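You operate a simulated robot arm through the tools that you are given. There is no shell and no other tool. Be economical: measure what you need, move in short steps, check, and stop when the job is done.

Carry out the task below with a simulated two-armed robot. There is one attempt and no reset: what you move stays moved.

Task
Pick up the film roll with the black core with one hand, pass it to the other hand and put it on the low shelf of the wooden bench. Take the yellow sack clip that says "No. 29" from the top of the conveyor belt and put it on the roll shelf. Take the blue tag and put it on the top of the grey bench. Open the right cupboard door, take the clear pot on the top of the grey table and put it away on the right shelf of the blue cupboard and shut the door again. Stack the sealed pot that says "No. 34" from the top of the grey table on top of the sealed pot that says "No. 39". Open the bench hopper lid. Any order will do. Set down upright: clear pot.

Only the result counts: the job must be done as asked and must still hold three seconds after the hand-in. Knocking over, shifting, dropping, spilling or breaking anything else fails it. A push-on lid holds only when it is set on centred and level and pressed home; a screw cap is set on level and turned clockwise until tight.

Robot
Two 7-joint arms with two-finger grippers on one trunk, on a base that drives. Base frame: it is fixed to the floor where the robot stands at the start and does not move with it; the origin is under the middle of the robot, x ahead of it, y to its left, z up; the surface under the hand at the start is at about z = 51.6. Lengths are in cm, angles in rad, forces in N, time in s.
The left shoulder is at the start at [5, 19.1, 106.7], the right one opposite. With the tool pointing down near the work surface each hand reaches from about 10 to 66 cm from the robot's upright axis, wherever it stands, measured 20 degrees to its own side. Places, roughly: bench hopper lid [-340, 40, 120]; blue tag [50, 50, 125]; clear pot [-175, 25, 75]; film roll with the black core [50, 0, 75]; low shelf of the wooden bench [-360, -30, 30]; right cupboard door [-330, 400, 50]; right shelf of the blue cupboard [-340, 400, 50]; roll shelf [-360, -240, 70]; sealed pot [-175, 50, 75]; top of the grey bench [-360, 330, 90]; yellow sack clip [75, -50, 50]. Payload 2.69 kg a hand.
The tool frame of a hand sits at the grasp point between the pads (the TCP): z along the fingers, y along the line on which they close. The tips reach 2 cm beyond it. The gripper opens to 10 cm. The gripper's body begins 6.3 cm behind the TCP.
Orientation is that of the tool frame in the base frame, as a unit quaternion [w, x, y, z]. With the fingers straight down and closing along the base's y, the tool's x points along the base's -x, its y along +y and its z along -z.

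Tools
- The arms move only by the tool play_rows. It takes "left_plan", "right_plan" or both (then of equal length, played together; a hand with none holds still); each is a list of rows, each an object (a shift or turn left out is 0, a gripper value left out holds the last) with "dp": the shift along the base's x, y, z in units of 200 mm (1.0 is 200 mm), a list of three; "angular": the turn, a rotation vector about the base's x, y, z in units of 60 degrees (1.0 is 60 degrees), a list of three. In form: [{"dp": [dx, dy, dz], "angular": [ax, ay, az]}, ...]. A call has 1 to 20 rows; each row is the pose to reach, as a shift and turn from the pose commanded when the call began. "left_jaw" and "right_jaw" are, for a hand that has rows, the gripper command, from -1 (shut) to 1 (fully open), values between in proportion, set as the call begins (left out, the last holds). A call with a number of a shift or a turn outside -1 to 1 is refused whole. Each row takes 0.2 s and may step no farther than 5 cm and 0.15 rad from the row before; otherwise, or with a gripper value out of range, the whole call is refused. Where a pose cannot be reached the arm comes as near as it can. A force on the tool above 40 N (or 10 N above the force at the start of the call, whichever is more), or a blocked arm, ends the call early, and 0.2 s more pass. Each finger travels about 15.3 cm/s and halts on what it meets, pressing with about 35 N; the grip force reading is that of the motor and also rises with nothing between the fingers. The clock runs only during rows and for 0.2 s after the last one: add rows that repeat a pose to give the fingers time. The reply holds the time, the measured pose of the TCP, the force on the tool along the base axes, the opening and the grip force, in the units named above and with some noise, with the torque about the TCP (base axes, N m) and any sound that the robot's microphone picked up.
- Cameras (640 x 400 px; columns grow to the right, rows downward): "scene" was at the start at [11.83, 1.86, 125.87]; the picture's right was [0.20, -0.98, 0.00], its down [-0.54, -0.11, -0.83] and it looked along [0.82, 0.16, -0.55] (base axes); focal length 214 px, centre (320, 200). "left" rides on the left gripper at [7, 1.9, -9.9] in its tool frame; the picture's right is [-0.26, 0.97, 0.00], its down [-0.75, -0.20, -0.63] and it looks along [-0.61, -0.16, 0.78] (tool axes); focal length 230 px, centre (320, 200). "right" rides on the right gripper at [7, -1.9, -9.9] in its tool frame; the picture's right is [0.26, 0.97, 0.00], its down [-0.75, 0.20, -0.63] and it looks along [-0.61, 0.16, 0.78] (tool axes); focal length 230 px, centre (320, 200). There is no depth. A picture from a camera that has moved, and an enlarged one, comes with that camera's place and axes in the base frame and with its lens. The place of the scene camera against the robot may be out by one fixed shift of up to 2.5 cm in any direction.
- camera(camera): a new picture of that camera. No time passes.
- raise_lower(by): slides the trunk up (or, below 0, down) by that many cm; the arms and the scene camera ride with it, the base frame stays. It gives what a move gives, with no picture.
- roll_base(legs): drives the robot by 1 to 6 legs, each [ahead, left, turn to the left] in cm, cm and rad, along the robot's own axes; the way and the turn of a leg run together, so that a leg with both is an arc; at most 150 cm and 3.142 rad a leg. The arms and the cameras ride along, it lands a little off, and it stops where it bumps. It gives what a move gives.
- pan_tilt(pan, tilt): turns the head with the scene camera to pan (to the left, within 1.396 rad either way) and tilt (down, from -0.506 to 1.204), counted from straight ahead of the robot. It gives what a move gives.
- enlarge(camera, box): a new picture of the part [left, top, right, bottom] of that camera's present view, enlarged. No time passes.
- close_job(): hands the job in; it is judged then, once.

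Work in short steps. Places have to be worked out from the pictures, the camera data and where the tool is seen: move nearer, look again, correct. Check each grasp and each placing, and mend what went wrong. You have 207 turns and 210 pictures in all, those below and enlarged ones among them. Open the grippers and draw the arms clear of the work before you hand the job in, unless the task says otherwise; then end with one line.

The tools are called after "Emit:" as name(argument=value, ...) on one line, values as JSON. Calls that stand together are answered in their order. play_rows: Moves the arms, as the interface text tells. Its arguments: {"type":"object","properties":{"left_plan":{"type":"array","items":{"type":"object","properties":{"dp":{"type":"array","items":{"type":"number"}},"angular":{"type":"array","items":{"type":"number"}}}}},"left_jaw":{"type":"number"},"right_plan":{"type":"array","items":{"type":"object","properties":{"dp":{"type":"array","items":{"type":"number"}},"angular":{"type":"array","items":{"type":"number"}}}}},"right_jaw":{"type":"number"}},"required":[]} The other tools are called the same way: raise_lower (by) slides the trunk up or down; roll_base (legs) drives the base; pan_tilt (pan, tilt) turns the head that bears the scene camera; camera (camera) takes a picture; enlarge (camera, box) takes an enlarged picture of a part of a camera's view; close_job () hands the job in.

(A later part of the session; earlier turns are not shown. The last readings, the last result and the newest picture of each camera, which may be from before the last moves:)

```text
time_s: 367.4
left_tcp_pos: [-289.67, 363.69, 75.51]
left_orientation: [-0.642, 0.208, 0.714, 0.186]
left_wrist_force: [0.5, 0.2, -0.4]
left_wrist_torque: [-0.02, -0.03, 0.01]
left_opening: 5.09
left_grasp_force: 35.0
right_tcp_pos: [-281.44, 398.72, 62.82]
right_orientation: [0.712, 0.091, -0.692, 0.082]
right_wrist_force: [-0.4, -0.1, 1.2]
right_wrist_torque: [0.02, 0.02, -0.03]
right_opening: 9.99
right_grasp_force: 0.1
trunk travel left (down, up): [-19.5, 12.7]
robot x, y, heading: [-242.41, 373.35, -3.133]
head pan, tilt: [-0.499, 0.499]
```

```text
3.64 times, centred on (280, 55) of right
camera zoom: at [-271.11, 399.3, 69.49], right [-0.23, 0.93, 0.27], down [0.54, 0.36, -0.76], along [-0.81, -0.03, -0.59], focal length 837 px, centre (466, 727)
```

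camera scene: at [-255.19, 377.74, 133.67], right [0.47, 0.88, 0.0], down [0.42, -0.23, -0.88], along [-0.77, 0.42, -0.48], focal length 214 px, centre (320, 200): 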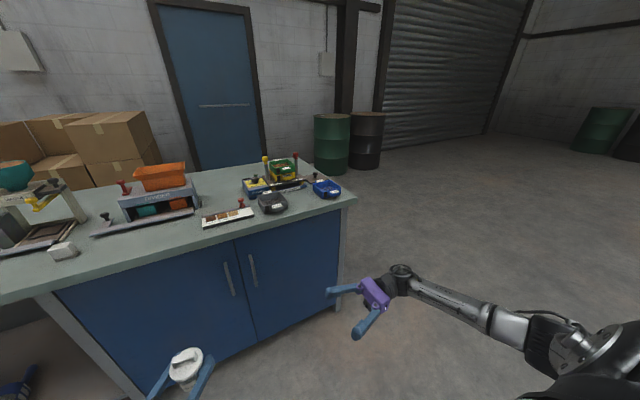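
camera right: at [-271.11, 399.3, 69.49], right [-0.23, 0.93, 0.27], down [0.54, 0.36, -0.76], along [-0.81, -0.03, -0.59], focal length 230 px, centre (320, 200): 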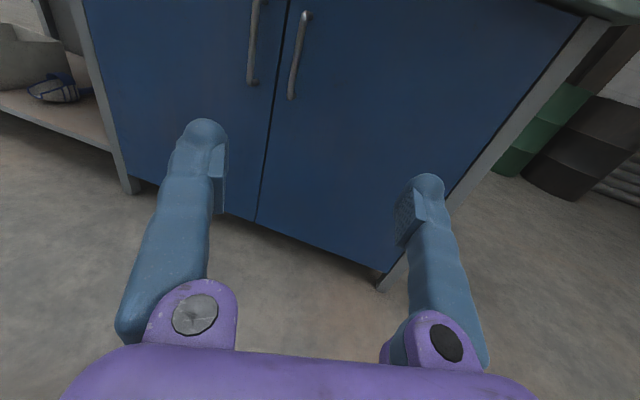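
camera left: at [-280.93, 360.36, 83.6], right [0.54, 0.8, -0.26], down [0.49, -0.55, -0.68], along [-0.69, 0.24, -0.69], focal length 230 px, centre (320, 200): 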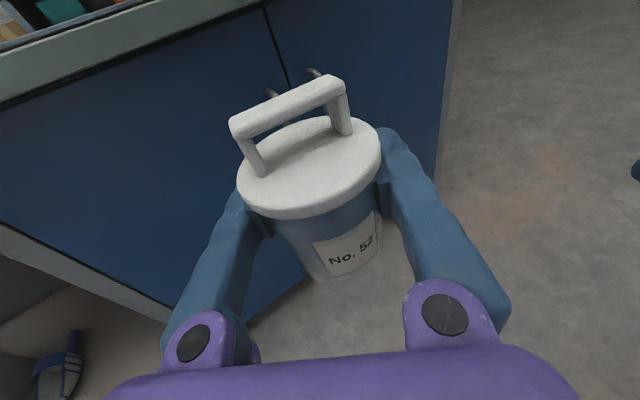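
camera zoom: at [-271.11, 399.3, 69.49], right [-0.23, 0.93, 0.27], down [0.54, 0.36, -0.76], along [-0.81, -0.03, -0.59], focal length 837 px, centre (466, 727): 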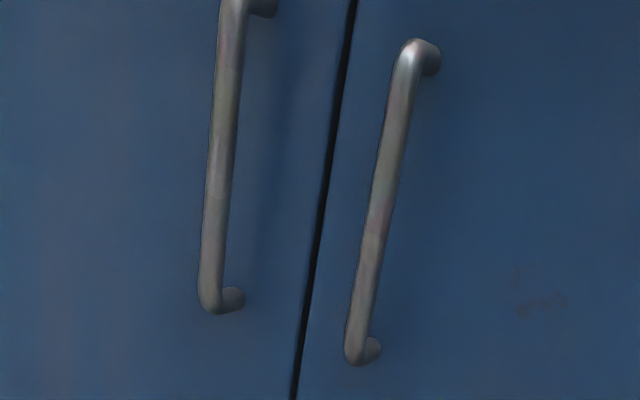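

The pot sits unchanged in the grip. The right door's handle is at about [-322, 383.5, 63.5]. I drive 22 cm closer and bring the right hand in line with it.

Emit:
roll_base(legs=[[22, 0, 0]])

Emit:
play_rows(right_plan=[{"dp": [0, -0.2, 0.02]}, {"dp": [0, -0.4, 0.03]}, {"dp": [0, -0.55, 0.04]}, {"dp": [0, -0.66, 0.04]}])

Emit:
camera(camera="right")

```text
time_s: 369.1
left_tcp_pos: [-311.83, 363.71, 75.47]
left_orientation: [-0.641, 0.209, 0.714, 0.187]
left_wrist_force: [0.9, -0.1, -1.1]
left_wrist_torque: [0.01, 0.02, -0.01]
left_opening: 5.08
left_grasp_force: 34.9
right_tcp_pos: [-303.48, 398.65, 62.75]
right_orientation: [0.711, 0.09, -0.692, 0.082]
right_wrist_force: [0.9, 0.8, -0.1]
right_wrist_torque: [-0.03, -0.01, -0.01]
right_opening: 10.0
right_grasp_force: 0.1
trunk travel left (down, up): [-19.5, 12.7]
robot x, y, heading: [-264.25, 373.29, -3.144]
head pan, tilt: [-0.499, 0.499]
```

```text
time_s: 369.8
left_tcp_pos: [-311.86, 363.75, 75.58]
left_orientation: [-0.641, 0.208, 0.715, 0.185]
left_wrist_force: [0.2, -0.9, -1.1]
left_wrist_torque: [-0.04, 0.0, -0.06]
left_opening: 5.06
left_grasp_force: 34.8
right_tcp_pos: [-303.83, 395.39, 62.99]
right_orientation: [0.705, 0.172, -0.687, 0.047]
right_wrist_force: [1.3, 0.2, -0.4]
right_wrist_torque: [0.0, 0.02, 0.0]
right_opening: 9.97
right_grasp_force: 0.0
trunk travel left (down, up): [-19.5, 12.7]
robot x, y, heading: [-264.43, 372.82, -3.14]
head pan, tilt: [-0.499, 0.499]
stopped in row 3 (right hand): the arm was blocked; the commanded pose is now the measured one
```

```text
57 pictures are left
camera right: at [-293.47, 395.53, 69.57], right [-0.28, 0.86, 0.43], down [0.5, 0.51, -0.7], along [-0.82, 0.02, -0.57], focal length 230 px, centre (320, 200)
```

right: 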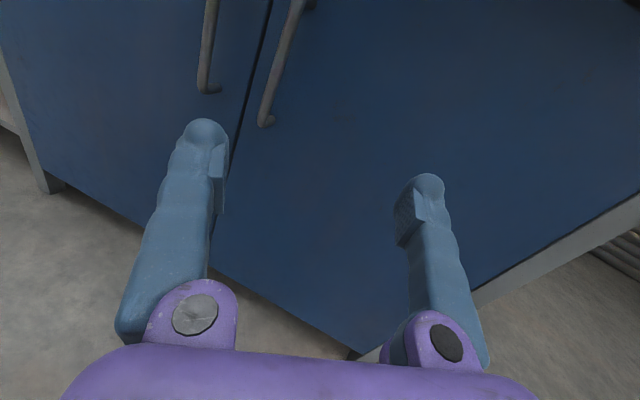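

The arm is limited moving left, so I shift the base left 11 cm instead and level the hand's roll.

Emit:
roll_base(legs=[[0, 10.5, 0]])

Emit:
play_rows(right_plan=[{"angular": [-0.08, 0, 0]}, {"angular": [-0.16, 0, 0]}, {"angular": [-0.16, 0, 0]}])

Emit:
camera(camera="right")

```text
time_s: 371.4
left_tcp_pos: [-311.94, 353.29, 75.58]
left_orientation: [-0.643, 0.209, 0.713, 0.187]
left_wrist_force: [1.1, -0.5, 0.5]
left_wrist_torque: [-0.02, -0.01, -0.03]
left_opening: 5.06
left_grasp_force: 35.0
right_tcp_pos: [-303.82, 384.89, 62.95]
right_orientation: [0.705, 0.173, -0.687, 0.047]
right_wrist_force: [0.0, -0.4, -0.8]
right_wrist_torque: [0.02, 0.0, -0.01]
right_opening: 9.99
right_grasp_force: 0.2
trunk travel left (down, up): [-19.5, 12.7]
robot x, y, heading: [-264.27, 362.98, -3.143]
head pan, tilt: [-0.499, 0.499]
```

```text
time_s: 372.2
left_tcp_pos: [-311.92, 353.3, 75.49]
left_orientation: [-0.642, 0.21, 0.713, 0.187]
left_wrist_force: [-0.5, -0.2, -0.5]
left_wrist_torque: [0.01, 0.0, 0.01]
left_opening: 5.09
left_grasp_force: 35.4
right_tcp_pos: [-303.81, 385.13, 62.88]
right_orientation: [0.715, 0.115, -0.682, 0.104]
right_wrist_force: [0.4, -0.1, -0.7]
right_wrist_torque: [-0.04, 0.06, 0.0]
right_opening: 10.02
right_grasp_force: 0.0
trunk travel left (down, up): [-19.5, 12.7]
robot x, y, heading: [-264.37, 362.7, -3.14]
head pan, tilt: [-0.499, 0.499]
```

```text
56 pictures are left
camera right: at [-293.4, 386.33, 69.38], right [-0.28, 0.92, 0.28], down [0.5, 0.39, -0.77], along [-0.82, -0.08, -0.57], focal length 230 px, centre (320, 200)
```

right: 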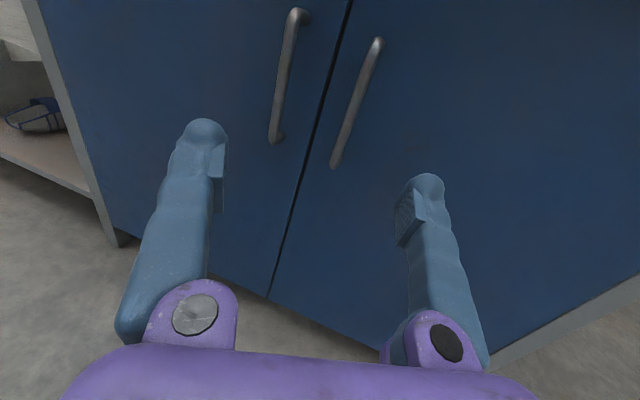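

The handle is at [-322, 383.7, 64]. I narrow the opening to 6 cm and advance onto it.

Emit:
play_rows(right_plan=[{"dp": [-0.15, -0.02, 0.02]}, {"dp": [-0.3, -0.04, 0.04]}, {"dp": [-0.45, -0.055, 0.045]}, {"dp": [-0.6, -0.065, 0.045]}, {"dp": [-0.75, -0.065, 0.045]}, {"dp": [-0.86, -0.065, 0.045]}], right_jaw=0.2)

Emit:
camera(camera="right")

```text
time_s: 373.6
left_tcp_pos: [-311.83, 353.3, 75.62]
left_orientation: [-0.641, 0.21, 0.714, 0.187]
left_wrist_force: [0.4, 0.4, -0.4]
left_wrist_torque: [0.0, -0.01, -0.01]
left_opening: 5.07
left_grasp_force: 35.1
right_tcp_pos: [-321.04, 383.61, 63.82]
right_orientation: [0.716, 0.113, -0.681, 0.105]
right_wrist_force: [0.2, -0.2, 0.4]
right_wrist_torque: [-0.02, 0.04, -0.01]
right_opening: 6.03
right_grasp_force: 0.1
trunk travel left (down, up): [-19.5, 12.7]
robot x, y, heading: [-264.69, 362.99, -3.137]
head pan, tilt: [-0.499, 0.499]
```

```text
55 pictures are left
camera right: at [-310.6, 384.78, 70.22], right [-0.28, 0.92, 0.28], down [0.5, 0.38, -0.78], along [-0.82, -0.08, -0.57], focal length 230 px, centre (320, 200)
```

right: 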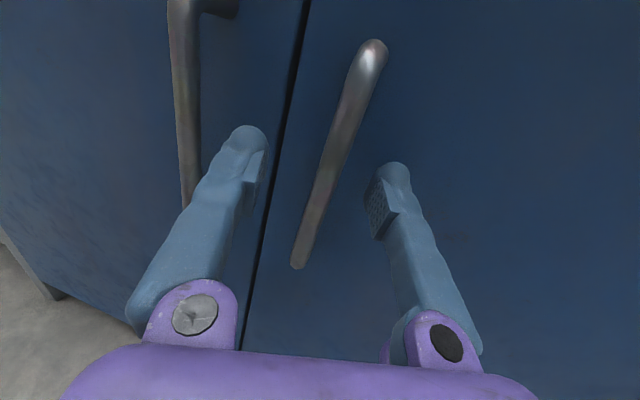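

Emit:
play_rows(right_plan=[{"dp": [-0.04, 0, 0]}, {"dp": [-0.06, 0, 0]}, {"dp": [-0.06, 0, 0]}])

Emit:
play_rows(right_plan=[{"dp": [0, 0, 0]}, {"dp": [0, 0, 0]}, {"dp": [0, 0, 0]}], right_jaw=-1)

Emit:
camera(camera="right")

```text
time_s: 374.4
left_tcp_pos: [-311.9, 353.28, 75.56]
left_orientation: [-0.642, 0.21, 0.714, 0.187]
left_wrist_force: [0.2, -1.0, -1.7]
left_wrist_torque: [0.0, 0.0, -0.01]
left_opening: 5.09
left_grasp_force: 34.7
right_tcp_pos: [-322.11, 383.49, 63.92]
right_orientation: [0.717, 0.113, -0.68, 0.105]
right_wrist_force: [0.4, -0.4, 0.0]
right_wrist_torque: [0.0, 0.0, -0.01]
right_opening: 6.02
right_grasp_force: 0.1
trunk travel left (down, up): [-19.5, 12.7]
robot x, y, heading: [-264.45, 362.82, -3.14]
head pan, tilt: [-0.499, 0.499]
```

```text
time_s: 375.2
left_tcp_pos: [-311.84, 353.36, 75.71]
left_orientation: [-0.641, 0.21, 0.715, 0.187]
left_wrist_force: [-0.2, 0.1, -1.4]
left_wrist_torque: [0.01, 0.0, 0.0]
left_opening: 5.07
left_grasp_force: 35.1
right_tcp_pos: [-322.16, 383.63, 63.95]
right_orientation: [0.717, 0.112, -0.68, 0.104]
right_wrist_force: [-2.4, 1.3, 0.2]
right_wrist_torque: [-0.41, -0.24, -0.01]
right_opening: 0.64
right_grasp_force: 35.0
trunk travel left (down, up): [-19.5, 12.7]
robot x, y, heading: [-264.55, 362.89, -3.141]
head pan, tilt: [-0.499, 0.499]
```

```text
54 pictures are left
camera right: at [-311.81, 384.84, 70.33], right [-0.28, 0.92, 0.28], down [0.5, 0.38, -0.78], along [-0.82, -0.08, -0.57], focal length 230 px, centre (320, 200)
```

right: 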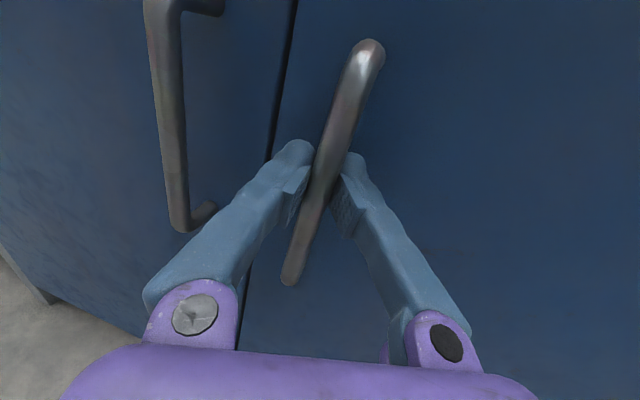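

The bar is gripped. I start pulling the door along its arc about the hinge at y≈428, turning the hand with it.

Emit:
play_rows(right_plan=[{"dp": [0.11, 0.013, 0], "angular": [0, 0, 0.047]}, {"dp": [0.22, 0.031, 0], "angular": [0, 0, 0.095]}, {"dp": [0.33, 0.055, 0], "angular": [0, 0, 0.143]}, {"dp": [0.437, 0.084, 0], "angular": [0, 0, 0.19]}])

Emit:
camera(camera="scene")

```text
time_s: 376.2
left_tcp_pos: [-311.8, 353.41, 75.73]
left_orientation: [-0.642, 0.209, 0.714, 0.186]
left_wrist_force: [1.3, 0.5, -1.3]
left_wrist_torque: [-0.02, -0.01, 0.01]
left_opening: 5.1
left_grasp_force: 35.1
right_tcp_pos: [-313.42, 385.45, 63.91]
right_orientation: [0.703, 0.179, -0.666, 0.174]
right_wrist_force: [-1.0, 5.7, -1.2]
right_wrist_torque: [-0.55, -0.02, -0.07]
right_opening: 0.61
right_grasp_force: 34.7
trunk travel left (down, up): [-19.5, 12.7]
robot x, y, heading: [-264.26, 362.74, -3.139]
head pan, tilt: [-0.499, 0.499]
```

```text
53 pictures are left
camera scene: at [-277.28, 367.29, 133.66], right [0.48, 0.88, 0.0], down [0.42, -0.23, -0.88], along [-0.77, 0.42, -0.48], focal length 214 px, centre (320, 200)
```

scene: 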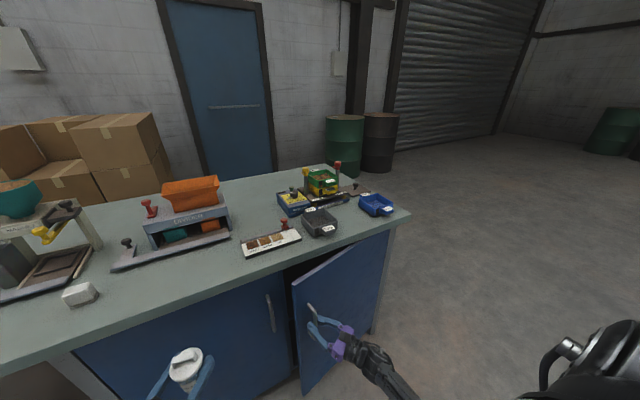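

The door follows well. I continue to about 0.6 rad.

Emit:
play_rows(right_plan=[{"dp": [0.105, 0.035, 0], "angular": [0, 0, 0.048]}, {"dp": [0.21, 0.074, 0], "angular": [0, 0, 0.095]}, {"dp": [0.31, 0.12, 0], "angular": [0, 0, 0.143]}, {"dp": [0.41, 0.169, 0], "angular": [0, 0, 0.19]}, {"dp": [0.51, 0.225, 0], "angular": [0, 0, 0.238]}, {"dp": [0.603, 0.284, 0], "angular": [0, 0, 0.286]}, {"dp": [0.69, 0.35, 0], "angular": [0, 0, 0.334]}, {"dp": [0.78, 0.416, 0], "angular": [0, 0, 0.382]}])

Emit:
camera(camera="scene")

```text
time_s: 378.2
left_tcp_pos: [-311.98, 353.23, 75.53]
left_orientation: [-0.641, 0.209, 0.714, 0.186]
left_wrist_force: [0.1, -0.3, -1.5]
left_wrist_torque: [0.02, 0.02, -0.02]
left_opening: 5.09
left_grasp_force: 35.3
right_tcp_pos: [-298.05, 394.11, 63.89]
right_orientation: [0.656, 0.305, -0.619, 0.306]
right_wrist_force: [-2.4, 3.8, -2.6]
right_wrist_torque: [-0.29, -0.68, 0.01]
right_opening: 0.59
right_grasp_force: 34.2
trunk travel left (down, up): [-19.5, 12.7]
robot x, y, heading: [-264.63, 362.55, -3.141]
head pan, tilt: [-0.499, 0.499]
stopped in row 8 (right hand): the force on the tool passed its limit at 40 N (the readings are from after the stop); the commanded pose is now the measured one
```

```text
52 pictures are left
camera scene: at [-277.32, 367.25, 133.64], right [0.48, 0.88, 0.0], down [0.42, -0.23, -0.88], along [-0.77, 0.42, -0.48], focal length 214 px, centre (320, 200)
```

scene: 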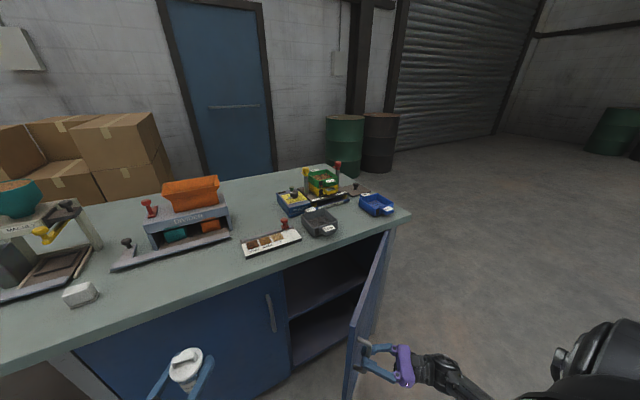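

The door is open about 0.6–0.7 rad. I open it further by moving the base back and right while the hand keeps the handle.

Emit:
roll_base(legs=[[-9.5, -9, 0], [-6.5, -11.5, 0]])

Emit:
camera(camera="scene")

```text
time_s: 379.5
left_tcp_pos: [-304.39, 360.29, 75.66]
left_orientation: [-0.641, 0.209, 0.715, 0.185]
left_wrist_force: [-0.1, -0.8, 0.1]
left_wrist_torque: [0.01, -0.01, -0.02]
left_opening: 5.09
left_grasp_force: 35.1
right_tcp_pos: [-291.12, 401.83, 64.02]
right_orientation: [0.656, 0.302, -0.624, 0.299]
right_wrist_force: [-2.5, 1.8, -5.0]
right_wrist_torque: [-0.92, -0.03, -0.05]
right_opening: 0.6
right_grasp_force: 32.8
trunk travel left (down, up): [-19.5, 12.7]
robot x, y, heading: [-257.22, 370.13, -3.134]
head pan, tilt: [-0.499, 0.499]
stopped in leg 1: the force on the tool passed its limit at 45 N (the readings are from after the stop); the commanded pose is now the measured one
```

```text
51 pictures are left
camera scene: at [-269.95, 374.37, 133.67], right [0.48, 0.88, 0.0], down [0.42, -0.23, -0.88], along [-0.77, 0.42, -0.48], focal length 214 px, centre (320, 200)
```

scene: 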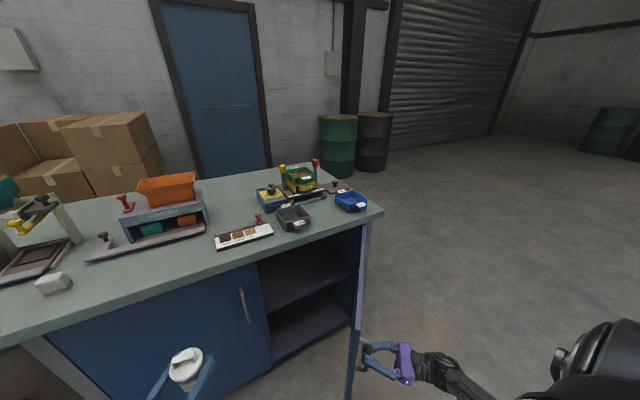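

Emit:
roll_base(legs=[[-5, -7, 0], [-3.5, -9, 0]])

Emit:
camera(camera="scene")

```text
time_s: 380.8
left_tcp_pos: [-299.92, 366.94, 75.44]
left_orientation: [-0.642, 0.208, 0.714, 0.185]
left_wrist_force: [0.7, 0.1, -0.8]
left_wrist_torque: [0.03, 0.01, 0.04]
left_opening: 5.08
left_grasp_force: 35.3
right_tcp_pos: [-287.24, 408.96, 63.94]
right_orientation: [0.656, 0.301, -0.628, 0.293]
right_wrist_force: [-2.4, 2.3, -4.3]
right_wrist_torque: [-0.72, -0.38, -0.01]
right_opening: 0.58
right_grasp_force: 32.4
trunk travel left (down, up): [-19.5, 12.7]
robot x, y, heading: [-252.29, 376.57, -3.138]
head pan, tilt: [-0.499, 0.499]
stopped in leg 1: the force on the tool passed its limit at 43 N (the readings are from after the stop); the commanded pose is now the measured one
```

```text
50 pictures are left
camera scene: at [-265.32, 381.11, 133.67], right [0.47, 0.88, 0.0], down [0.42, -0.23, -0.88], along [-0.77, 0.42, -0.48], focal length 214 px, centre (320, 200)
```

scene: 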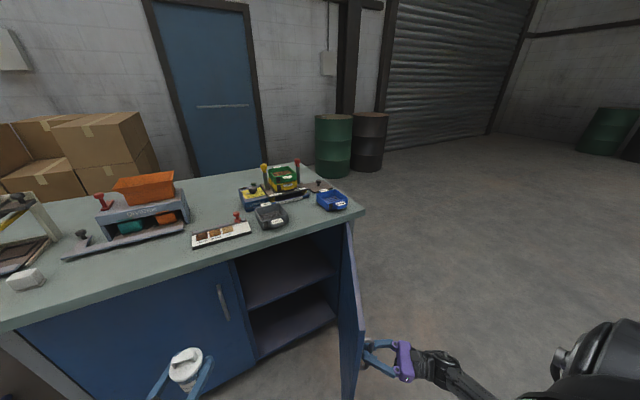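

The door is at about 1.05 rad. I want it wider, so I keep pulling it with small base moves.

Emit:
roll_base(legs=[[-3.4, -7.5, 0]])

Emit:
roll_base(legs=[[-2, -7.5, 0]])

Emit:
roll_base(legs=[[-1, -7.5, 0]])

Emit:
camera(camera="scene")

```text
time_s: 382.2
left_tcp_pos: [-296.89, 374.05, 75.51]
left_orientation: [-0.641, 0.208, 0.715, 0.185]
left_wrist_force: [-0.2, -0.3, -1.6]
left_wrist_torque: [0.01, 0.03, 0.0]
left_opening: 5.06
left_grasp_force: 35.2
right_tcp_pos: [-284.65, 416.41, 63.93]
right_orientation: [0.658, 0.297, -0.631, 0.284]
right_wrist_force: [-4.3, 1.8, -6.4]
right_wrist_torque: [-0.83, -0.33, -0.04]
right_opening: 0.62
right_grasp_force: 31.7
trunk travel left (down, up): [-19.5, 12.7]
robot x, y, heading: [-249.38, 383.94, -3.131]
head pan, tilt: [-0.499, 0.499]
stopped in leg 1: the force on the tool passed its limit at 43 N (the readings are from after the stop); the commanded pose is now the measured one
```

```text
time_s: 383.4
left_tcp_pos: [-295.37, 379.98, 75.48]
left_orientation: [-0.642, 0.207, 0.716, 0.183]
left_wrist_force: [-0.1, -0.1, -0.7]
left_wrist_torque: [-0.01, -0.02, 0.07]
left_opening: 5.08
left_grasp_force: 35.1
right_tcp_pos: [-283.72, 422.65, 63.96]
right_orientation: [0.658, 0.297, -0.632, 0.28]
right_wrist_force: [-4.9, 0.2, -5.5]
right_wrist_torque: [-0.93, -0.27, -0.05]
right_opening: 0.6
right_grasp_force: 30.8
trunk travel left (down, up): [-19.5, 12.7]
robot x, y, heading: [-248.18, 389.88, -3.136]
head pan, tilt: [-0.499, 0.499]
stopped in leg 1: the force on the tool passed its limit at 44 N (the readings are from after the stop); the commanded pose is now the measured one
```

```text
time_s: 384.6
left_tcp_pos: [-294.93, 384.86, 75.47]
left_orientation: [-0.642, 0.207, 0.716, 0.183]
left_wrist_force: [0.4, 0.3, -1.1]
left_wrist_torque: [-0.03, 0.0, -0.02]
left_opening: 5.08
left_grasp_force: 35.2
right_tcp_pos: [-283.63, 427.69, 63.96]
right_orientation: [0.658, 0.297, -0.634, 0.276]
right_wrist_force: [-4.8, 0.1, -6.8]
right_wrist_torque: [-1.05, -0.17, -0.04]
right_opening: 0.61
right_grasp_force: 30.4
trunk travel left (down, up): [-19.5, 12.7]
robot x, y, heading: [-247.43, 394.77, -3.129]
head pan, tilt: [-0.499, 0.499]
stopped in leg 1: the force on the tool passed its limit at 44 N (the readings are from after the stop); the commanded pose is now the measured one
```

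```text
49 pictures are left
camera scene: at [-260.35, 399.19, 133.66], right [0.47, 0.88, 0.0], down [0.42, -0.23, -0.88], along [-0.77, 0.41, -0.48], focal length 214 px, centre (320, 200)
```

scene: 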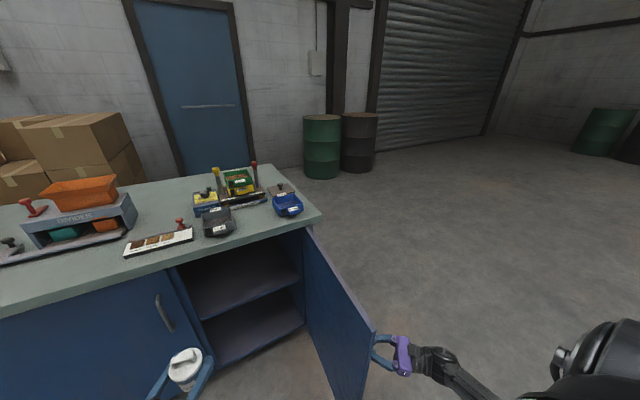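

The door is about fully open. I release the handle and draw the right hand away.

Emit:
play_rows(right_plan=[{"dp": [0, 0, 0]}, {"dp": [0, 0, 0]}, {"dp": [0.1, 0.12, 0]}, {"dp": [0.2, 0.24, 0]}, {"dp": [0.3, 0.36, 0]}], right_jaw=0.3)

Emit:
pan_tilt(pan=-0.1, tilt=0.7)

Emit:
camera(camera="scene")

```text
time_s: 385.8
left_tcp_pos: [-294.74, 384.85, 75.54]
left_orientation: [-0.642, 0.207, 0.715, 0.183]
left_wrist_force: [0.4, 0.0, -1.0]
left_wrist_torque: [0.0, -0.01, -0.02]
left_opening: 5.09
left_grasp_force: 34.9
right_tcp_pos: [-277.49, 434.95, 64.23]
right_orientation: [0.659, 0.297, -0.633, 0.275]
right_wrist_force: [0.5, -0.5, -0.7]
right_wrist_torque: [0.02, -0.01, 0.02]
right_opening: 6.52
right_grasp_force: 0.0
trunk travel left (down, up): [-19.5, 12.7]
robot x, y, heading: [-247.16, 395.01, -3.135]
head pan, tilt: [-0.499, 0.499]
```

```text
time_s: 386.7
left_tcp_pos: [-294.83, 384.9, 75.52]
left_orientation: [-0.641, 0.208, 0.716, 0.183]
left_wrist_force: [1.0, 0.0, -0.9]
left_wrist_torque: [0.02, 0.0, -0.01]
left_opening: 5.05
left_grasp_force: 34.5
right_tcp_pos: [-277.56, 434.86, 64.15]
right_orientation: [0.66, 0.298, -0.633, 0.275]
right_wrist_force: [-0.4, 0.6, -0.1]
right_wrist_torque: [-0.02, 0.0, -0.02]
right_opening: 6.52
right_grasp_force: 0.1
trunk travel left (down, up): [-19.5, 12.7]
robot x, y, heading: [-247.54, 394.77, -3.136]
head pan, tilt: [-0.099, 0.7]
```

```text
48 pictures are left
camera scene: at [-260.7, 395.65, 131.89], right [0.09, 1.0, 0.0], down [0.64, -0.06, -0.77], along [-0.76, 0.07, -0.64], focal length 214 px, centre (320, 200)
```

scene: 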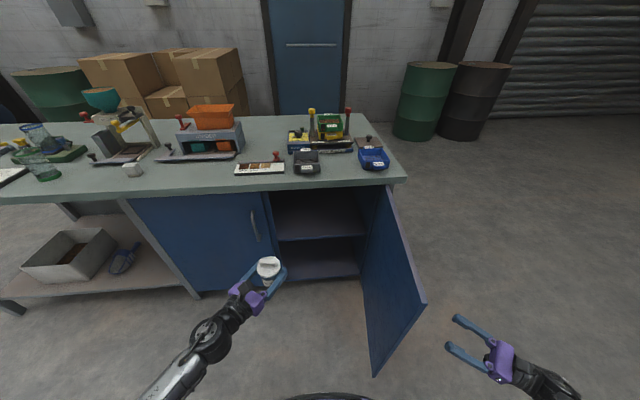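

The right bay is free, with the shelf at z≈50 and y 381–425. I lower the left hand with the pot and move it right to y≈397 before driving in.

Emit:
play_rows(left_plan=[{"dp": [0, 0.1, -0.12]}, {"dp": [0, 0.2, -0.24]}, {"dp": [0, 0.3, -0.36]}, {"dp": [0, 0.4, -0.48]}, {"dp": [0, 0.5, -0.58]}, {"dp": [0, 0.6, -0.66]}])

Emit:
camera(camera="left")

```text
time_s: 387.9
left_tcp_pos: [-294.72, 386.22, 60.76]
left_orientation: [-0.623, 0.261, 0.727, 0.123]
left_wrist_force: [1.4, -0.6, -0.6]
left_wrist_torque: [-0.02, 0.0, 0.0]
left_opening: 5.06
left_grasp_force: 34.9
right_tcp_pos: [-277.58, 434.91, 64.13]
right_orientation: [0.659, 0.297, -0.633, 0.275]
right_wrist_force: [-0.3, -0.4, 0.4]
right_wrist_torque: [-0.01, -0.01, 0.03]
right_opening: 6.51
right_grasp_force: 0.0
trunk travel left (down, up): [-19.5, 12.7]
robot x, y, heading: [-247.37, 394.83, -3.134]
head pan, tilt: [-0.099, 0.7]
stopped in row 6 (left hand): the arm was blocked; the commanded pose is now the measured one
```

```text
47 pictures are left
camera left: at [-285.88, 384.27, 69.05], right [0.54, 0.75, -0.39], down [0.49, -0.65, -0.58], along [-0.69, 0.12, -0.72], focal length 230 px, centre (320, 200)
```

left: 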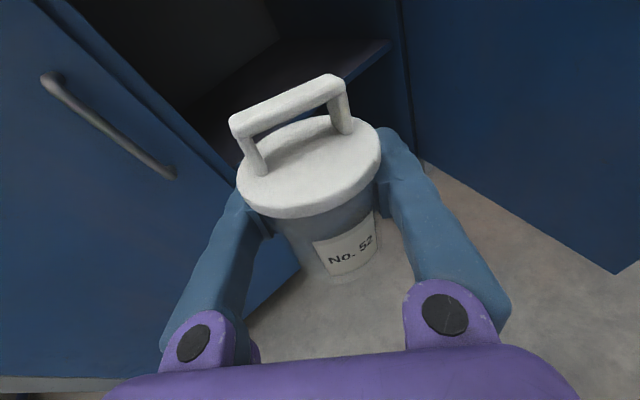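

The wrist is at its limit, so I turn the left hand to point more to the right and level its roll. Then I shift it right.

Emit:
play_rows(left_plan=[{"dp": [0, 0, 0], "angular": [0.05, 0, -0.12]}, {"dp": [0, 0, 0], "angular": [0.1, 0, -0.24]}, {"dp": [0, 0.0, 0], "angular": [0.16, 0, -0.34]}, {"dp": [0, 0.15, 0.02], "angular": [0.16, 0, -0.34]}, {"dp": [0, 0.3, 0.05], "angular": [0.16, 0, -0.34]}, {"dp": [0, 0.45, 0.07], "angular": [0.16, 0, -0.34]}, {"dp": [0, 0.6, 0.07], "angular": [0.16, 0, -0.34]}, {"dp": [0, 0.75, 0.07], "angular": [0.16, 0, -0.34]}])

Emit:
camera(camera="scene")

```text
time_s: 389.9
left_tcp_pos: [-293.89, 396.4, 58.98]
left_orientation: [-0.59, 0.352, 0.676, 0.265]
left_wrist_force: [0.0, 0.4, -0.4]
left_wrist_torque: [-0.01, 0.04, -0.01]
left_opening: 5.09
left_grasp_force: 35.1
right_tcp_pos: [-277.48, 434.73, 64.18]
right_orientation: [0.659, 0.296, -0.634, 0.275]
right_wrist_force: [0.3, -0.6, -0.7]
right_wrist_torque: [-0.01, -0.02, 0.01]
right_opening: 6.51
right_grasp_force: 0.1
trunk travel left (down, up): [-19.5, 12.7]
robot x, y, heading: [-247.06, 394.86, -3.133]
head pan, tilt: [-0.099, 0.7]
stopped in row 8 (left hand): the arm was blocked; the commanded pose is now the measured one
```

```text
46 pictures are left
camera scene: at [-260.7, 395.62, 131.89], right [0.09, 1.0, 0.0], down [0.64, -0.06, -0.76], along [-0.76, 0.07, -0.64], focal length 214 px, centre (320, 200)
```

scene: 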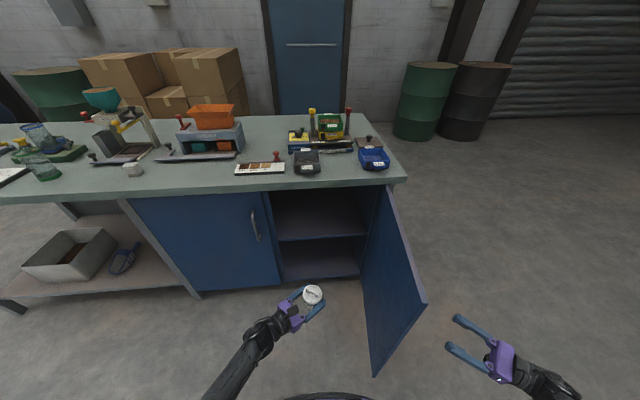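

I level the pot and extend the arm forward, where it has more room to move right.

Emit:
play_rows(left_plan=[{"dp": [-0.1, 0, 0.04], "angular": [0.07, 0, 0]}, {"dp": [-0.25, 0, 0.06], "angular": [0.07, 0, 0]}, {"dp": [-0.4, 0.05, 0.06], "angular": [0.07, 0, 0]}, {"dp": [-0.5, 0.15, 0.06], "angular": [0.07, 0, 0]}, {"dp": [-0.55, 0.3, 0.06], "angular": [0.07, 0, 0]}, {"dp": [-0.55, 0.42, 0.06], "angular": [0.07, 0, 0]}])

```text
time_s: 390.7
left_tcp_pos: [-285.92, 392.45, 47.44]
left_orientation: [-0.499, 0.301, 0.753, 0.304]
left_wrist_force: [-1.0, 0.1, -0.5]
left_wrist_torque: [0.02, -0.02, 0.0]
left_opening: 5.09
left_grasp_force: 35.2
right_tcp_pos: [-277.42, 434.83, 64.12]
right_orientation: [0.659, 0.298, -0.633, 0.275]
right_wrist_force: [-0.2, -0.3, -0.4]
right_wrist_torque: [-0.01, -0.02, 0.0]
right_opening: 6.5
right_grasp_force: 0.0
trunk travel left (down, up): [-19.5, 12.7]
robot x, y, heading: [-246.95, 394.77, -3.13]
head pan, tilt: [-0.099, 0.7]
stopped in row 3 (left hand): the arm was blocked; the commanded pose is now the measured one
```

The arm moved oddly. I look at its configuration.

Emit:
pan_tilt(pan=0.4, tilt=0.9)

Emit:
camera(camera="scene")

```text
time_s: 391.6
left_tcp_pos: [-286.19, 392.37, 47.63]
left_orientation: [-0.503, 0.302, 0.751, 0.303]
left_wrist_force: [-0.3, -0.3, -0.9]
left_wrist_torque: [-0.03, 0.01, 0.04]
left_opening: 5.09
left_grasp_force: 35.2
right_tcp_pos: [-277.52, 434.78, 64.2]
right_orientation: [0.659, 0.297, -0.634, 0.275]
right_wrist_force: [-0.3, 0.4, -0.5]
right_wrist_torque: [-0.01, -0.01, -0.01]
right_opening: 6.51
right_grasp_force: 0.1
trunk travel left (down, up): [-19.5, 12.7]
robot x, y, heading: [-247.35, 394.7, -3.131]
head pan, tilt: [0.4, 0.901]
```

```text
45 pictures are left
camera scene: at [-259.17, 391.87, 130.28], right [-0.4, 0.92, 0.0], down [0.72, 0.31, -0.62], along [-0.57, -0.25, -0.78], focal length 214 px, centre (320, 200)
```

scene: 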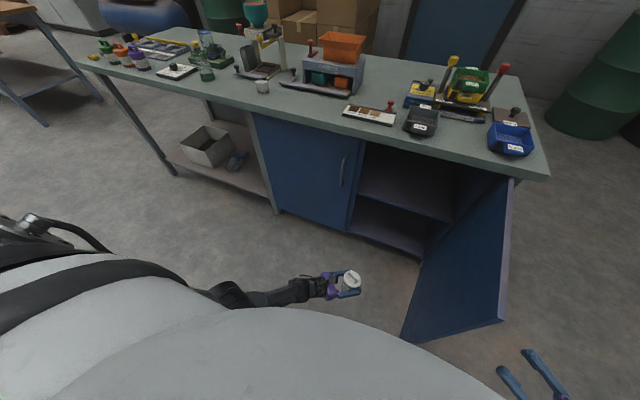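

The forearm is cramped against the torso. I lower the trunk so the hand works less far below the shoulder, then bring the hand out forward, up and level.

Emit:
raise_lower(by=-14)

Emit:
play_rows(left_plan=[{"dp": [-0.1, -0.1, 0.15], "angular": [0.04, 0.03, 0]}, {"dp": [-0.2, -0.2, 0.3], "angular": [0.08, 0.06, 0]}, {"dp": [-0.3, -0.25, 0.5], "angular": [0.125, 0.097, 0]}, {"dp": [-0.45, -0.25, 0.65], "angular": [0.125, 0.097, 0]}, {"dp": [-0.6, -0.25, 0.8], "angular": [0.125, 0.097, 0]}, {"dp": [-0.7, -0.25, 0.95], "angular": [0.125, 0.097, 0]}, {"dp": [-0.75, -0.2, 1.0], "angular": [0.125, 0.097, 0]}])

```text
time_s: 393.0
left_tcp_pos: [-286.45, 392.54, 35.31]
left_orientation: [-0.51, 0.298, 0.745, 0.31]
left_wrist_force: [-16.2, -0.2, 26.2]
left_wrist_torque: [0.37, -0.27, 0.23]
left_opening: 5.04
left_grasp_force: 34.9
right_tcp_pos: [-277.56, 434.85, 51.43]
right_orientation: [0.66, 0.297, -0.633, 0.275]
right_wrist_force: [0.0, 0.3, 0.6]
right_wrist_torque: [0.01, -0.04, -0.05]
right_opening: 6.5
right_grasp_force: 0.1
trunk travel left (down, up): [-6.6, 25.6]
robot x, y, heading: [-247.25, 395.04, -3.131]
head pan, tilt: [0.4, 0.901]
stopped: the force on the tool passed its limit at 62 N (the readings are from after the stop); the commanded pose is now the measured one
```

```text
time_s: 394.6
left_tcp_pos: [-301.63, 388.74, 55.41]
left_orientation: [-0.566, 0.281, 0.697, 0.34]
left_wrist_force: [0.1, 0.5, -0.3]
left_wrist_torque: [-0.01, -0.04, 0.0]
left_opening: 4.98
left_grasp_force: 35.4
right_tcp_pos: [-277.46, 434.87, 51.23]
right_orientation: [0.659, 0.297, -0.634, 0.275]
right_wrist_force: [0.3, -0.1, -0.2]
right_wrist_torque: [-0.03, 0.03, 0.03]
right_opening: 6.51
right_grasp_force: 0.1
trunk travel left (down, up): [-6.6, 25.6]
robot x, y, heading: [-247.36, 394.67, -3.135]
head pan, tilt: [0.4, 0.901]
```

Emit:
camera(camera="left")

Emit:
play_rows(left_plan=[{"dp": [0, 0.05, 0.05], "angular": [-0.04, 0.065, 0]}, {"dp": [0, 0.1, 0.1], "angular": [-0.077, 0.13, 0]}, {"dp": [0, 0.2, 0.15], "angular": [-0.077, 0.13, 0]}, {"dp": [0, 0.35, 0.2], "angular": [-0.077, 0.13, 0]}, {"dp": [0, 0.5, 0.25], "angular": [-0.077, 0.13, 0]}, {"dp": [0, 0.65, 0.28], "angular": [-0.077, 0.13, 0]}, {"dp": [0, 0.75, 0.28], "angular": [-0.077, 0.13, 0]}])

Emit:
camera(camera="left")

```text
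44 pictures are left
camera left: at [-295.59, 382.12, 63.91], right [0.8, 0.59, -0.1], down [0.37, -0.63, -0.69], along [-0.47, 0.51, -0.72], focal length 230 px, centre (320, 200)
```

left: 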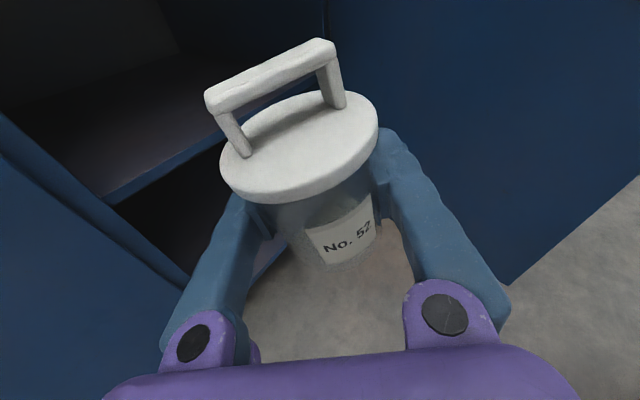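

```text
time_s: 396.2
left_tcp_pos: [-301.75, 403.6, 61.17]
left_orientation: [-0.601, 0.326, 0.67, 0.29]
left_wrist_force: [-0.7, 0.9, -0.4]
left_wrist_torque: [-0.01, -0.01, 0.01]
left_opening: 4.98
left_grasp_force: 34.8
right_tcp_pos: [-277.57, 434.93, 51.35]
right_orientation: [0.659, 0.298, -0.633, 0.275]
right_wrist_force: [0.4, 0.5, -0.3]
right_wrist_torque: [-0.01, 0.02, 0.04]
right_opening: 6.51
right_grasp_force: 0.1
trunk travel left (down, up): [-6.6, 25.6]
robot x, y, heading: [-247.36, 394.84, -3.134]
head pan, tilt: [0.4, 0.901]
```

```text
43 pictures are left
camera left: at [-294.55, 397.7, 69.04], right [0.78, 0.57, -0.26], down [0.28, -0.68, -0.68], along [-0.57, 0.45, -0.69], focal length 230 px, centre (320, 200)
```

left: 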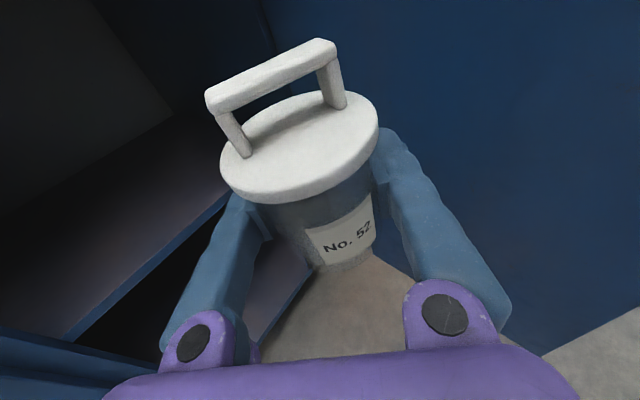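

The hand reached [-301.7, 403.6, 61]. The pot seems slightly tilted in the grip, so I check from the scene camera.

Emit:
pan_tilt(pan=-0.1, tilt=0.7)

Emit:
enlarge(camera="scene", box=[240, 150, 440, 290])

```text
time_s: 397.1
left_tcp_pos: [-301.65, 403.56, 61.04]
left_orientation: [-0.601, 0.326, 0.669, 0.291]
left_wrist_force: [-0.8, -0.8, -0.4]
left_wrist_torque: [0.0, -0.04, 0.02]
left_opening: 5.0
left_grasp_force: 35.3
right_tcp_pos: [-277.39, 434.96, 51.13]
right_orientation: [0.66, 0.298, -0.633, 0.275]
right_wrist_force: [0.8, 0.4, -0.5]
right_wrist_torque: [-0.03, -0.02, -0.02]
right_opening: 6.5
right_grasp_force: 0.1
trunk travel left (down, up): [-6.6, 25.6]
robot x, y, heading: [-247.56, 395.13, -3.127]
head pan, tilt: [-0.099, 0.7]
```

```text
2.86 times, centred on (340, 220) of scene
camera zoom: at [-260.7, 395.63, 118.99], right [0.09, 1.0, 0.0], down [0.64, -0.06, -0.76], along [-0.76, 0.07, -0.64], focal length 613 px, centre (263, 143)
```

zoom: 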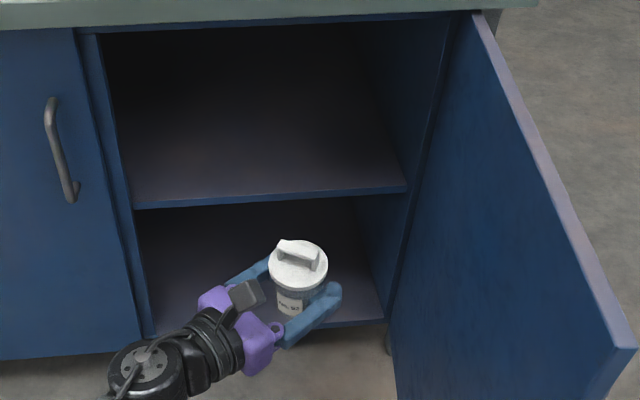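

The shelf is at z≈49.5. Before driving in, I raise the right arm above the door so it cannot touch it.

Emit:
play_rows(right_plan=[{"dp": [0.05, 0.1, 0.2]}, {"dp": [0.1, 0.15, 0.4]}, {"dp": [0.1, 0.15, 0.6]}, {"dp": [0.1, 0.15, 0.8]}, {"dp": [0.1, 0.15, 1.0]}])

Emit:
play_rows(right_plan=[{"dp": [0, 0, 0.2]}, {"dp": [0, 0, 0.4]}, {"dp": [0, 0, 0.6]}, {"dp": [0, 0, 0.8]}, {"dp": [0, 0, 1.0]}])

Emit:
play_rows(right_plan=[{"dp": [0, 0, 0.2]}, {"dp": [0, 0, 0.4]}, {"dp": [0, 0, 0.6]}])

```text
time_s: 398.3
left_tcp_pos: [-301.73, 403.76, 60.99]
left_orientation: [-0.6, 0.327, 0.669, 0.292]
left_wrist_force: [0.0, 0.1, -0.4]
left_wrist_torque: [0.0, 0.02, 0.04]
left_opening: 4.99
left_grasp_force: 35.3
right_tcp_pos: [-275.57, 437.81, 71.3]
right_orientation: [0.658, 0.298, -0.634, 0.276]
right_wrist_force: [-0.7, 0.4, 0.0]
right_wrist_torque: [0.0, 0.01, 0.02]
right_opening: 6.49
right_grasp_force: 0.0
trunk travel left (down, up): [-6.6, 25.6]
robot x, y, heading: [-247.35, 394.64, -3.135]
head pan, tilt: [-0.099, 0.7]
```

```text
time_s: 399.5
left_tcp_pos: [-301.67, 403.75, 60.98]
left_orientation: [-0.6, 0.327, 0.668, 0.293]
left_wrist_force: [0.4, 0.9, -1.1]
left_wrist_torque: [-0.04, 0.0, 0.0]
left_opening: 5.0
left_grasp_force: 35.3
right_tcp_pos: [-275.28, 438.01, 91.12]
right_orientation: [0.659, 0.297, -0.634, 0.275]
right_wrist_force: [-0.5, -0.4, 0.3]
right_wrist_torque: [0.0, 0.0, -0.01]
right_opening: 6.51
right_grasp_force: 0.2
trunk travel left (down, up): [-6.6, 25.6]
robot x, y, heading: [-247.57, 394.81, -3.133]
head pan, tilt: [-0.099, 0.7]
```

```text
time_s: 400.3
left_tcp_pos: [-301.7, 403.76, 60.89]
left_orientation: [-0.601, 0.326, 0.669, 0.292]
left_wrist_force: [-0.4, -0.8, -0.4]
left_wrist_torque: [-0.01, -0.01, 0.0]
left_opening: 5.03
left_grasp_force: 35.1
right_tcp_pos: [-275.36, 438.01, 102.99]
right_orientation: [0.659, 0.298, -0.633, 0.276]
right_wrist_force: [0.3, -0.3, 0.5]
right_wrist_torque: [0.01, 0.02, 0.02]
right_opening: 6.5
right_grasp_force: 0.0
trunk travel left (down, up): [-6.6, 25.6]
robot x, y, heading: [-247.56, 394.67, -3.129]
head pan, tilt: [-0.099, 0.7]
```

I drive 20 cm forward and look.

Emit:
roll_base(legs=[[20, 0, 0]])

Emit:
camera(camera="scene")

Emit:
camera(camera="left")

```text
time_s: 401.9
left_tcp_pos: [-321.78, 403.6, 60.86]
left_orientation: [-0.6, 0.327, 0.669, 0.292]
left_wrist_force: [-0.2, -0.7, -0.7]
left_wrist_torque: [-0.01, 0.01, 0.0]
left_opening: 5.0
left_grasp_force: 34.9
right_tcp_pos: [-295.48, 437.8, 102.99]
right_orientation: [0.66, 0.295, -0.635, 0.273]
right_wrist_force: [0.6, 1.0, -0.3]
right_wrist_torque: [0.03, 0.04, -0.02]
right_opening: 6.5
right_grasp_force: 0.0
trunk travel left (down, up): [-6.6, 25.6]
robot x, y, heading: [-267.13, 394.88, -3.132]
head pan, tilt: [-0.099, 0.7]
```

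```text
41 pictures are left
camera scene: at [-280.8, 395.47, 118.99], right [0.09, 1.0, 0.0], down [0.64, -0.06, -0.76], along [-0.76, 0.07, -0.64], focal length 214 px, centre (320, 200)
```

scene: 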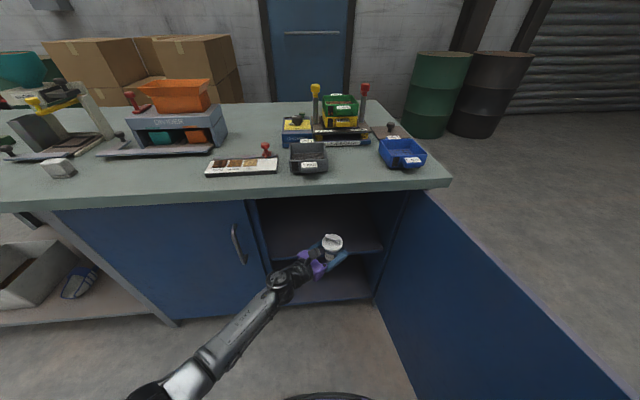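

```text
40 pictures are left
camera left: at [-314.63, 397.55, 69.02], right [0.78, 0.57, -0.26], down [0.28, -0.68, -0.68], along [-0.56, 0.46, -0.69], focal length 230 px, centre (320, 200)
```

left: 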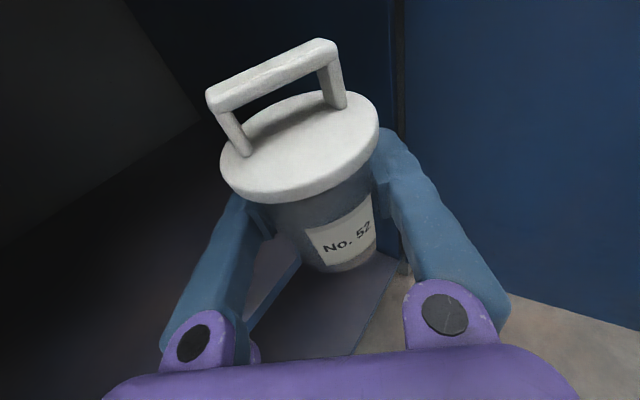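

I extend the arm 10 cm further in.

Emit:
play_rows(left_plan=[{"dp": [-0.15, 0, 0]}, {"dp": [-0.3, 0, 0]}, {"dp": [-0.42, 0, 0]}, {"dp": [-0.52, 0, 0]}])

Emit:
camera(camera="left")

```text
time_s: 403.1
left_tcp_pos: [-332.73, 400.62, 59.51]
left_orientation: [-0.595, 0.329, 0.68, 0.274]
left_wrist_force: [1.1, 0.5, 0.0]
left_wrist_torque: [-0.01, -0.02, -0.02]
left_opening: 4.98
left_grasp_force: 34.9
right_tcp_pos: [-295.42, 437.82, 103.03]
right_orientation: [0.659, 0.297, -0.634, 0.275]
right_wrist_force: [-0.2, -0.3, 0.8]
right_wrist_torque: [0.03, -0.03, 0.01]
right_opening: 6.52
right_grasp_force: 0.3
trunk travel left (down, up): [-6.6, 25.6]
robot x, y, heading: [-267.44, 394.67, -3.13]
head pan, tilt: [-0.099, 0.7]
stopped in row 4 (left hand): the arm was blocked; the commanded pose is now the measured one
```

```text
39 pictures are left
camera left: at [-325.46, 395.06, 67.69], right [0.77, 0.58, -0.27], down [0.3, -0.7, -0.65], along [-0.57, 0.42, -0.71], focal length 230 px, centre (320, 200)
```

left: 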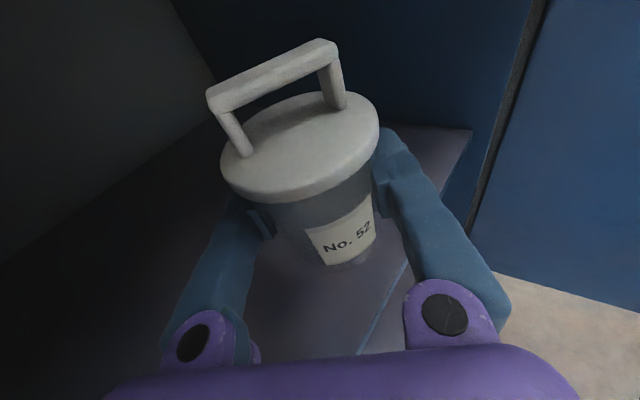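

The pot is over the shelf. I roll in 4 cm more for margin and then lower slowly.

Emit:
roll_base(legs=[[4, 0, 0]])

Emit:
play_rows(left_plan=[{"dp": [0.03, 0.02, -0.05]}, {"dp": [0.05, 0.03, -0.1]}, {"dp": [0.05, 0.03, -0.14]}, {"dp": [0.05, 0.03, -0.17]}])

Emit:
camera(camera="left")

```text
time_s: 404.0
left_tcp_pos: [-336.74, 400.62, 59.46]
left_orientation: [-0.595, 0.329, 0.68, 0.274]
left_wrist_force: [0.2, 0.6, -0.5]
left_wrist_torque: [0.02, -0.01, 0.01]
left_opening: 4.99
left_grasp_force: 34.7
right_tcp_pos: [-299.43, 437.71, 102.98]
right_orientation: [0.659, 0.297, -0.634, 0.275]
right_wrist_force: [-0.6, 0.5, -0.3]
right_wrist_torque: [0.02, -0.03, -0.05]
right_opening: 6.51
right_grasp_force: 0.1
trunk travel left (down, up): [-6.6, 25.6]
robot x, y, heading: [-271.4, 394.52, -3.128]
head pan, tilt: [-0.099, 0.7]
```

```text
time_s: 405.0
left_tcp_pos: [-336.73, 399.14, 55.71]
left_orientation: [-0.598, 0.329, 0.683, 0.258]
left_wrist_force: [-0.7, 1.1, -0.6]
left_wrist_torque: [0.03, 0.04, -0.02]
left_opening: 4.97
left_grasp_force: 35.4
right_tcp_pos: [-299.44, 437.93, 102.93]
right_orientation: [0.659, 0.296, -0.634, 0.275]
right_wrist_force: [0.5, 1.2, -0.5]
right_wrist_torque: [0.01, 0.02, -0.02]
right_opening: 6.51
right_grasp_force: 0.0
trunk travel left (down, up): [-6.6, 25.6]
robot x, y, heading: [-271.52, 394.76, -3.129]
head pan, tilt: [-0.099, 0.7]
```

```text
38 pictures are left
camera left: at [-329.35, 393.83, 64.19], right [0.75, 0.59, -0.29], down [0.31, -0.71, -0.64], along [-0.58, 0.39, -0.71], focal length 230 px, centre (320, 200)
```

left: 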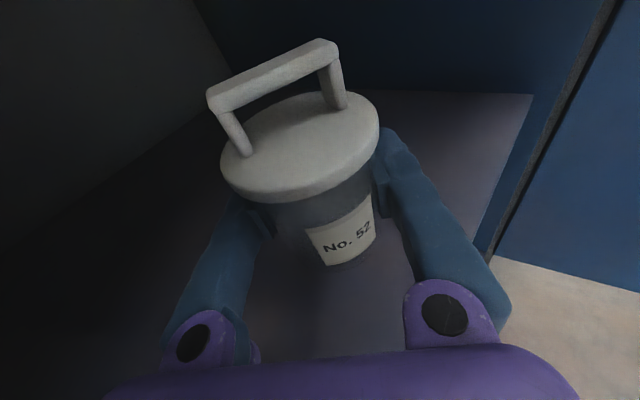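

Emit:
play_rows(left_plan=[{"dp": [0, 0, -0.015]}, {"dp": [0, 0, -0.03]}, {"dp": [0, 0, -0.045]}, {"dp": [0, 0, -0.06]}])

```text
time_s: 406.0
left_tcp_pos: [-335.99, 400.86, 55.83]
left_orientation: [-0.597, 0.328, 0.68, 0.271]
left_wrist_force: [0.0, -0.2, -0.7]
left_wrist_torque: [-0.02, 0.02, 0.0]
left_opening: 5.01
left_grasp_force: 34.4
left hand out of reach, approached as far as the arm can: row 2, 3, 4
right_tcp_pos: [-299.37, 437.88, 102.94]
right_orientation: [0.659, 0.297, -0.634, 0.275]
right_wrist_force: [0.3, 0.7, -0.2]
right_wrist_torque: [0.01, 0.02, 0.02]
right_opening: 6.53
right_grasp_force: 0.0
trunk travel left (down, up): [-6.6, 25.6]
robot x, y, heading: [-271.37, 394.68, -3.13]
head pan, tilt: [-0.099, 0.7]
```

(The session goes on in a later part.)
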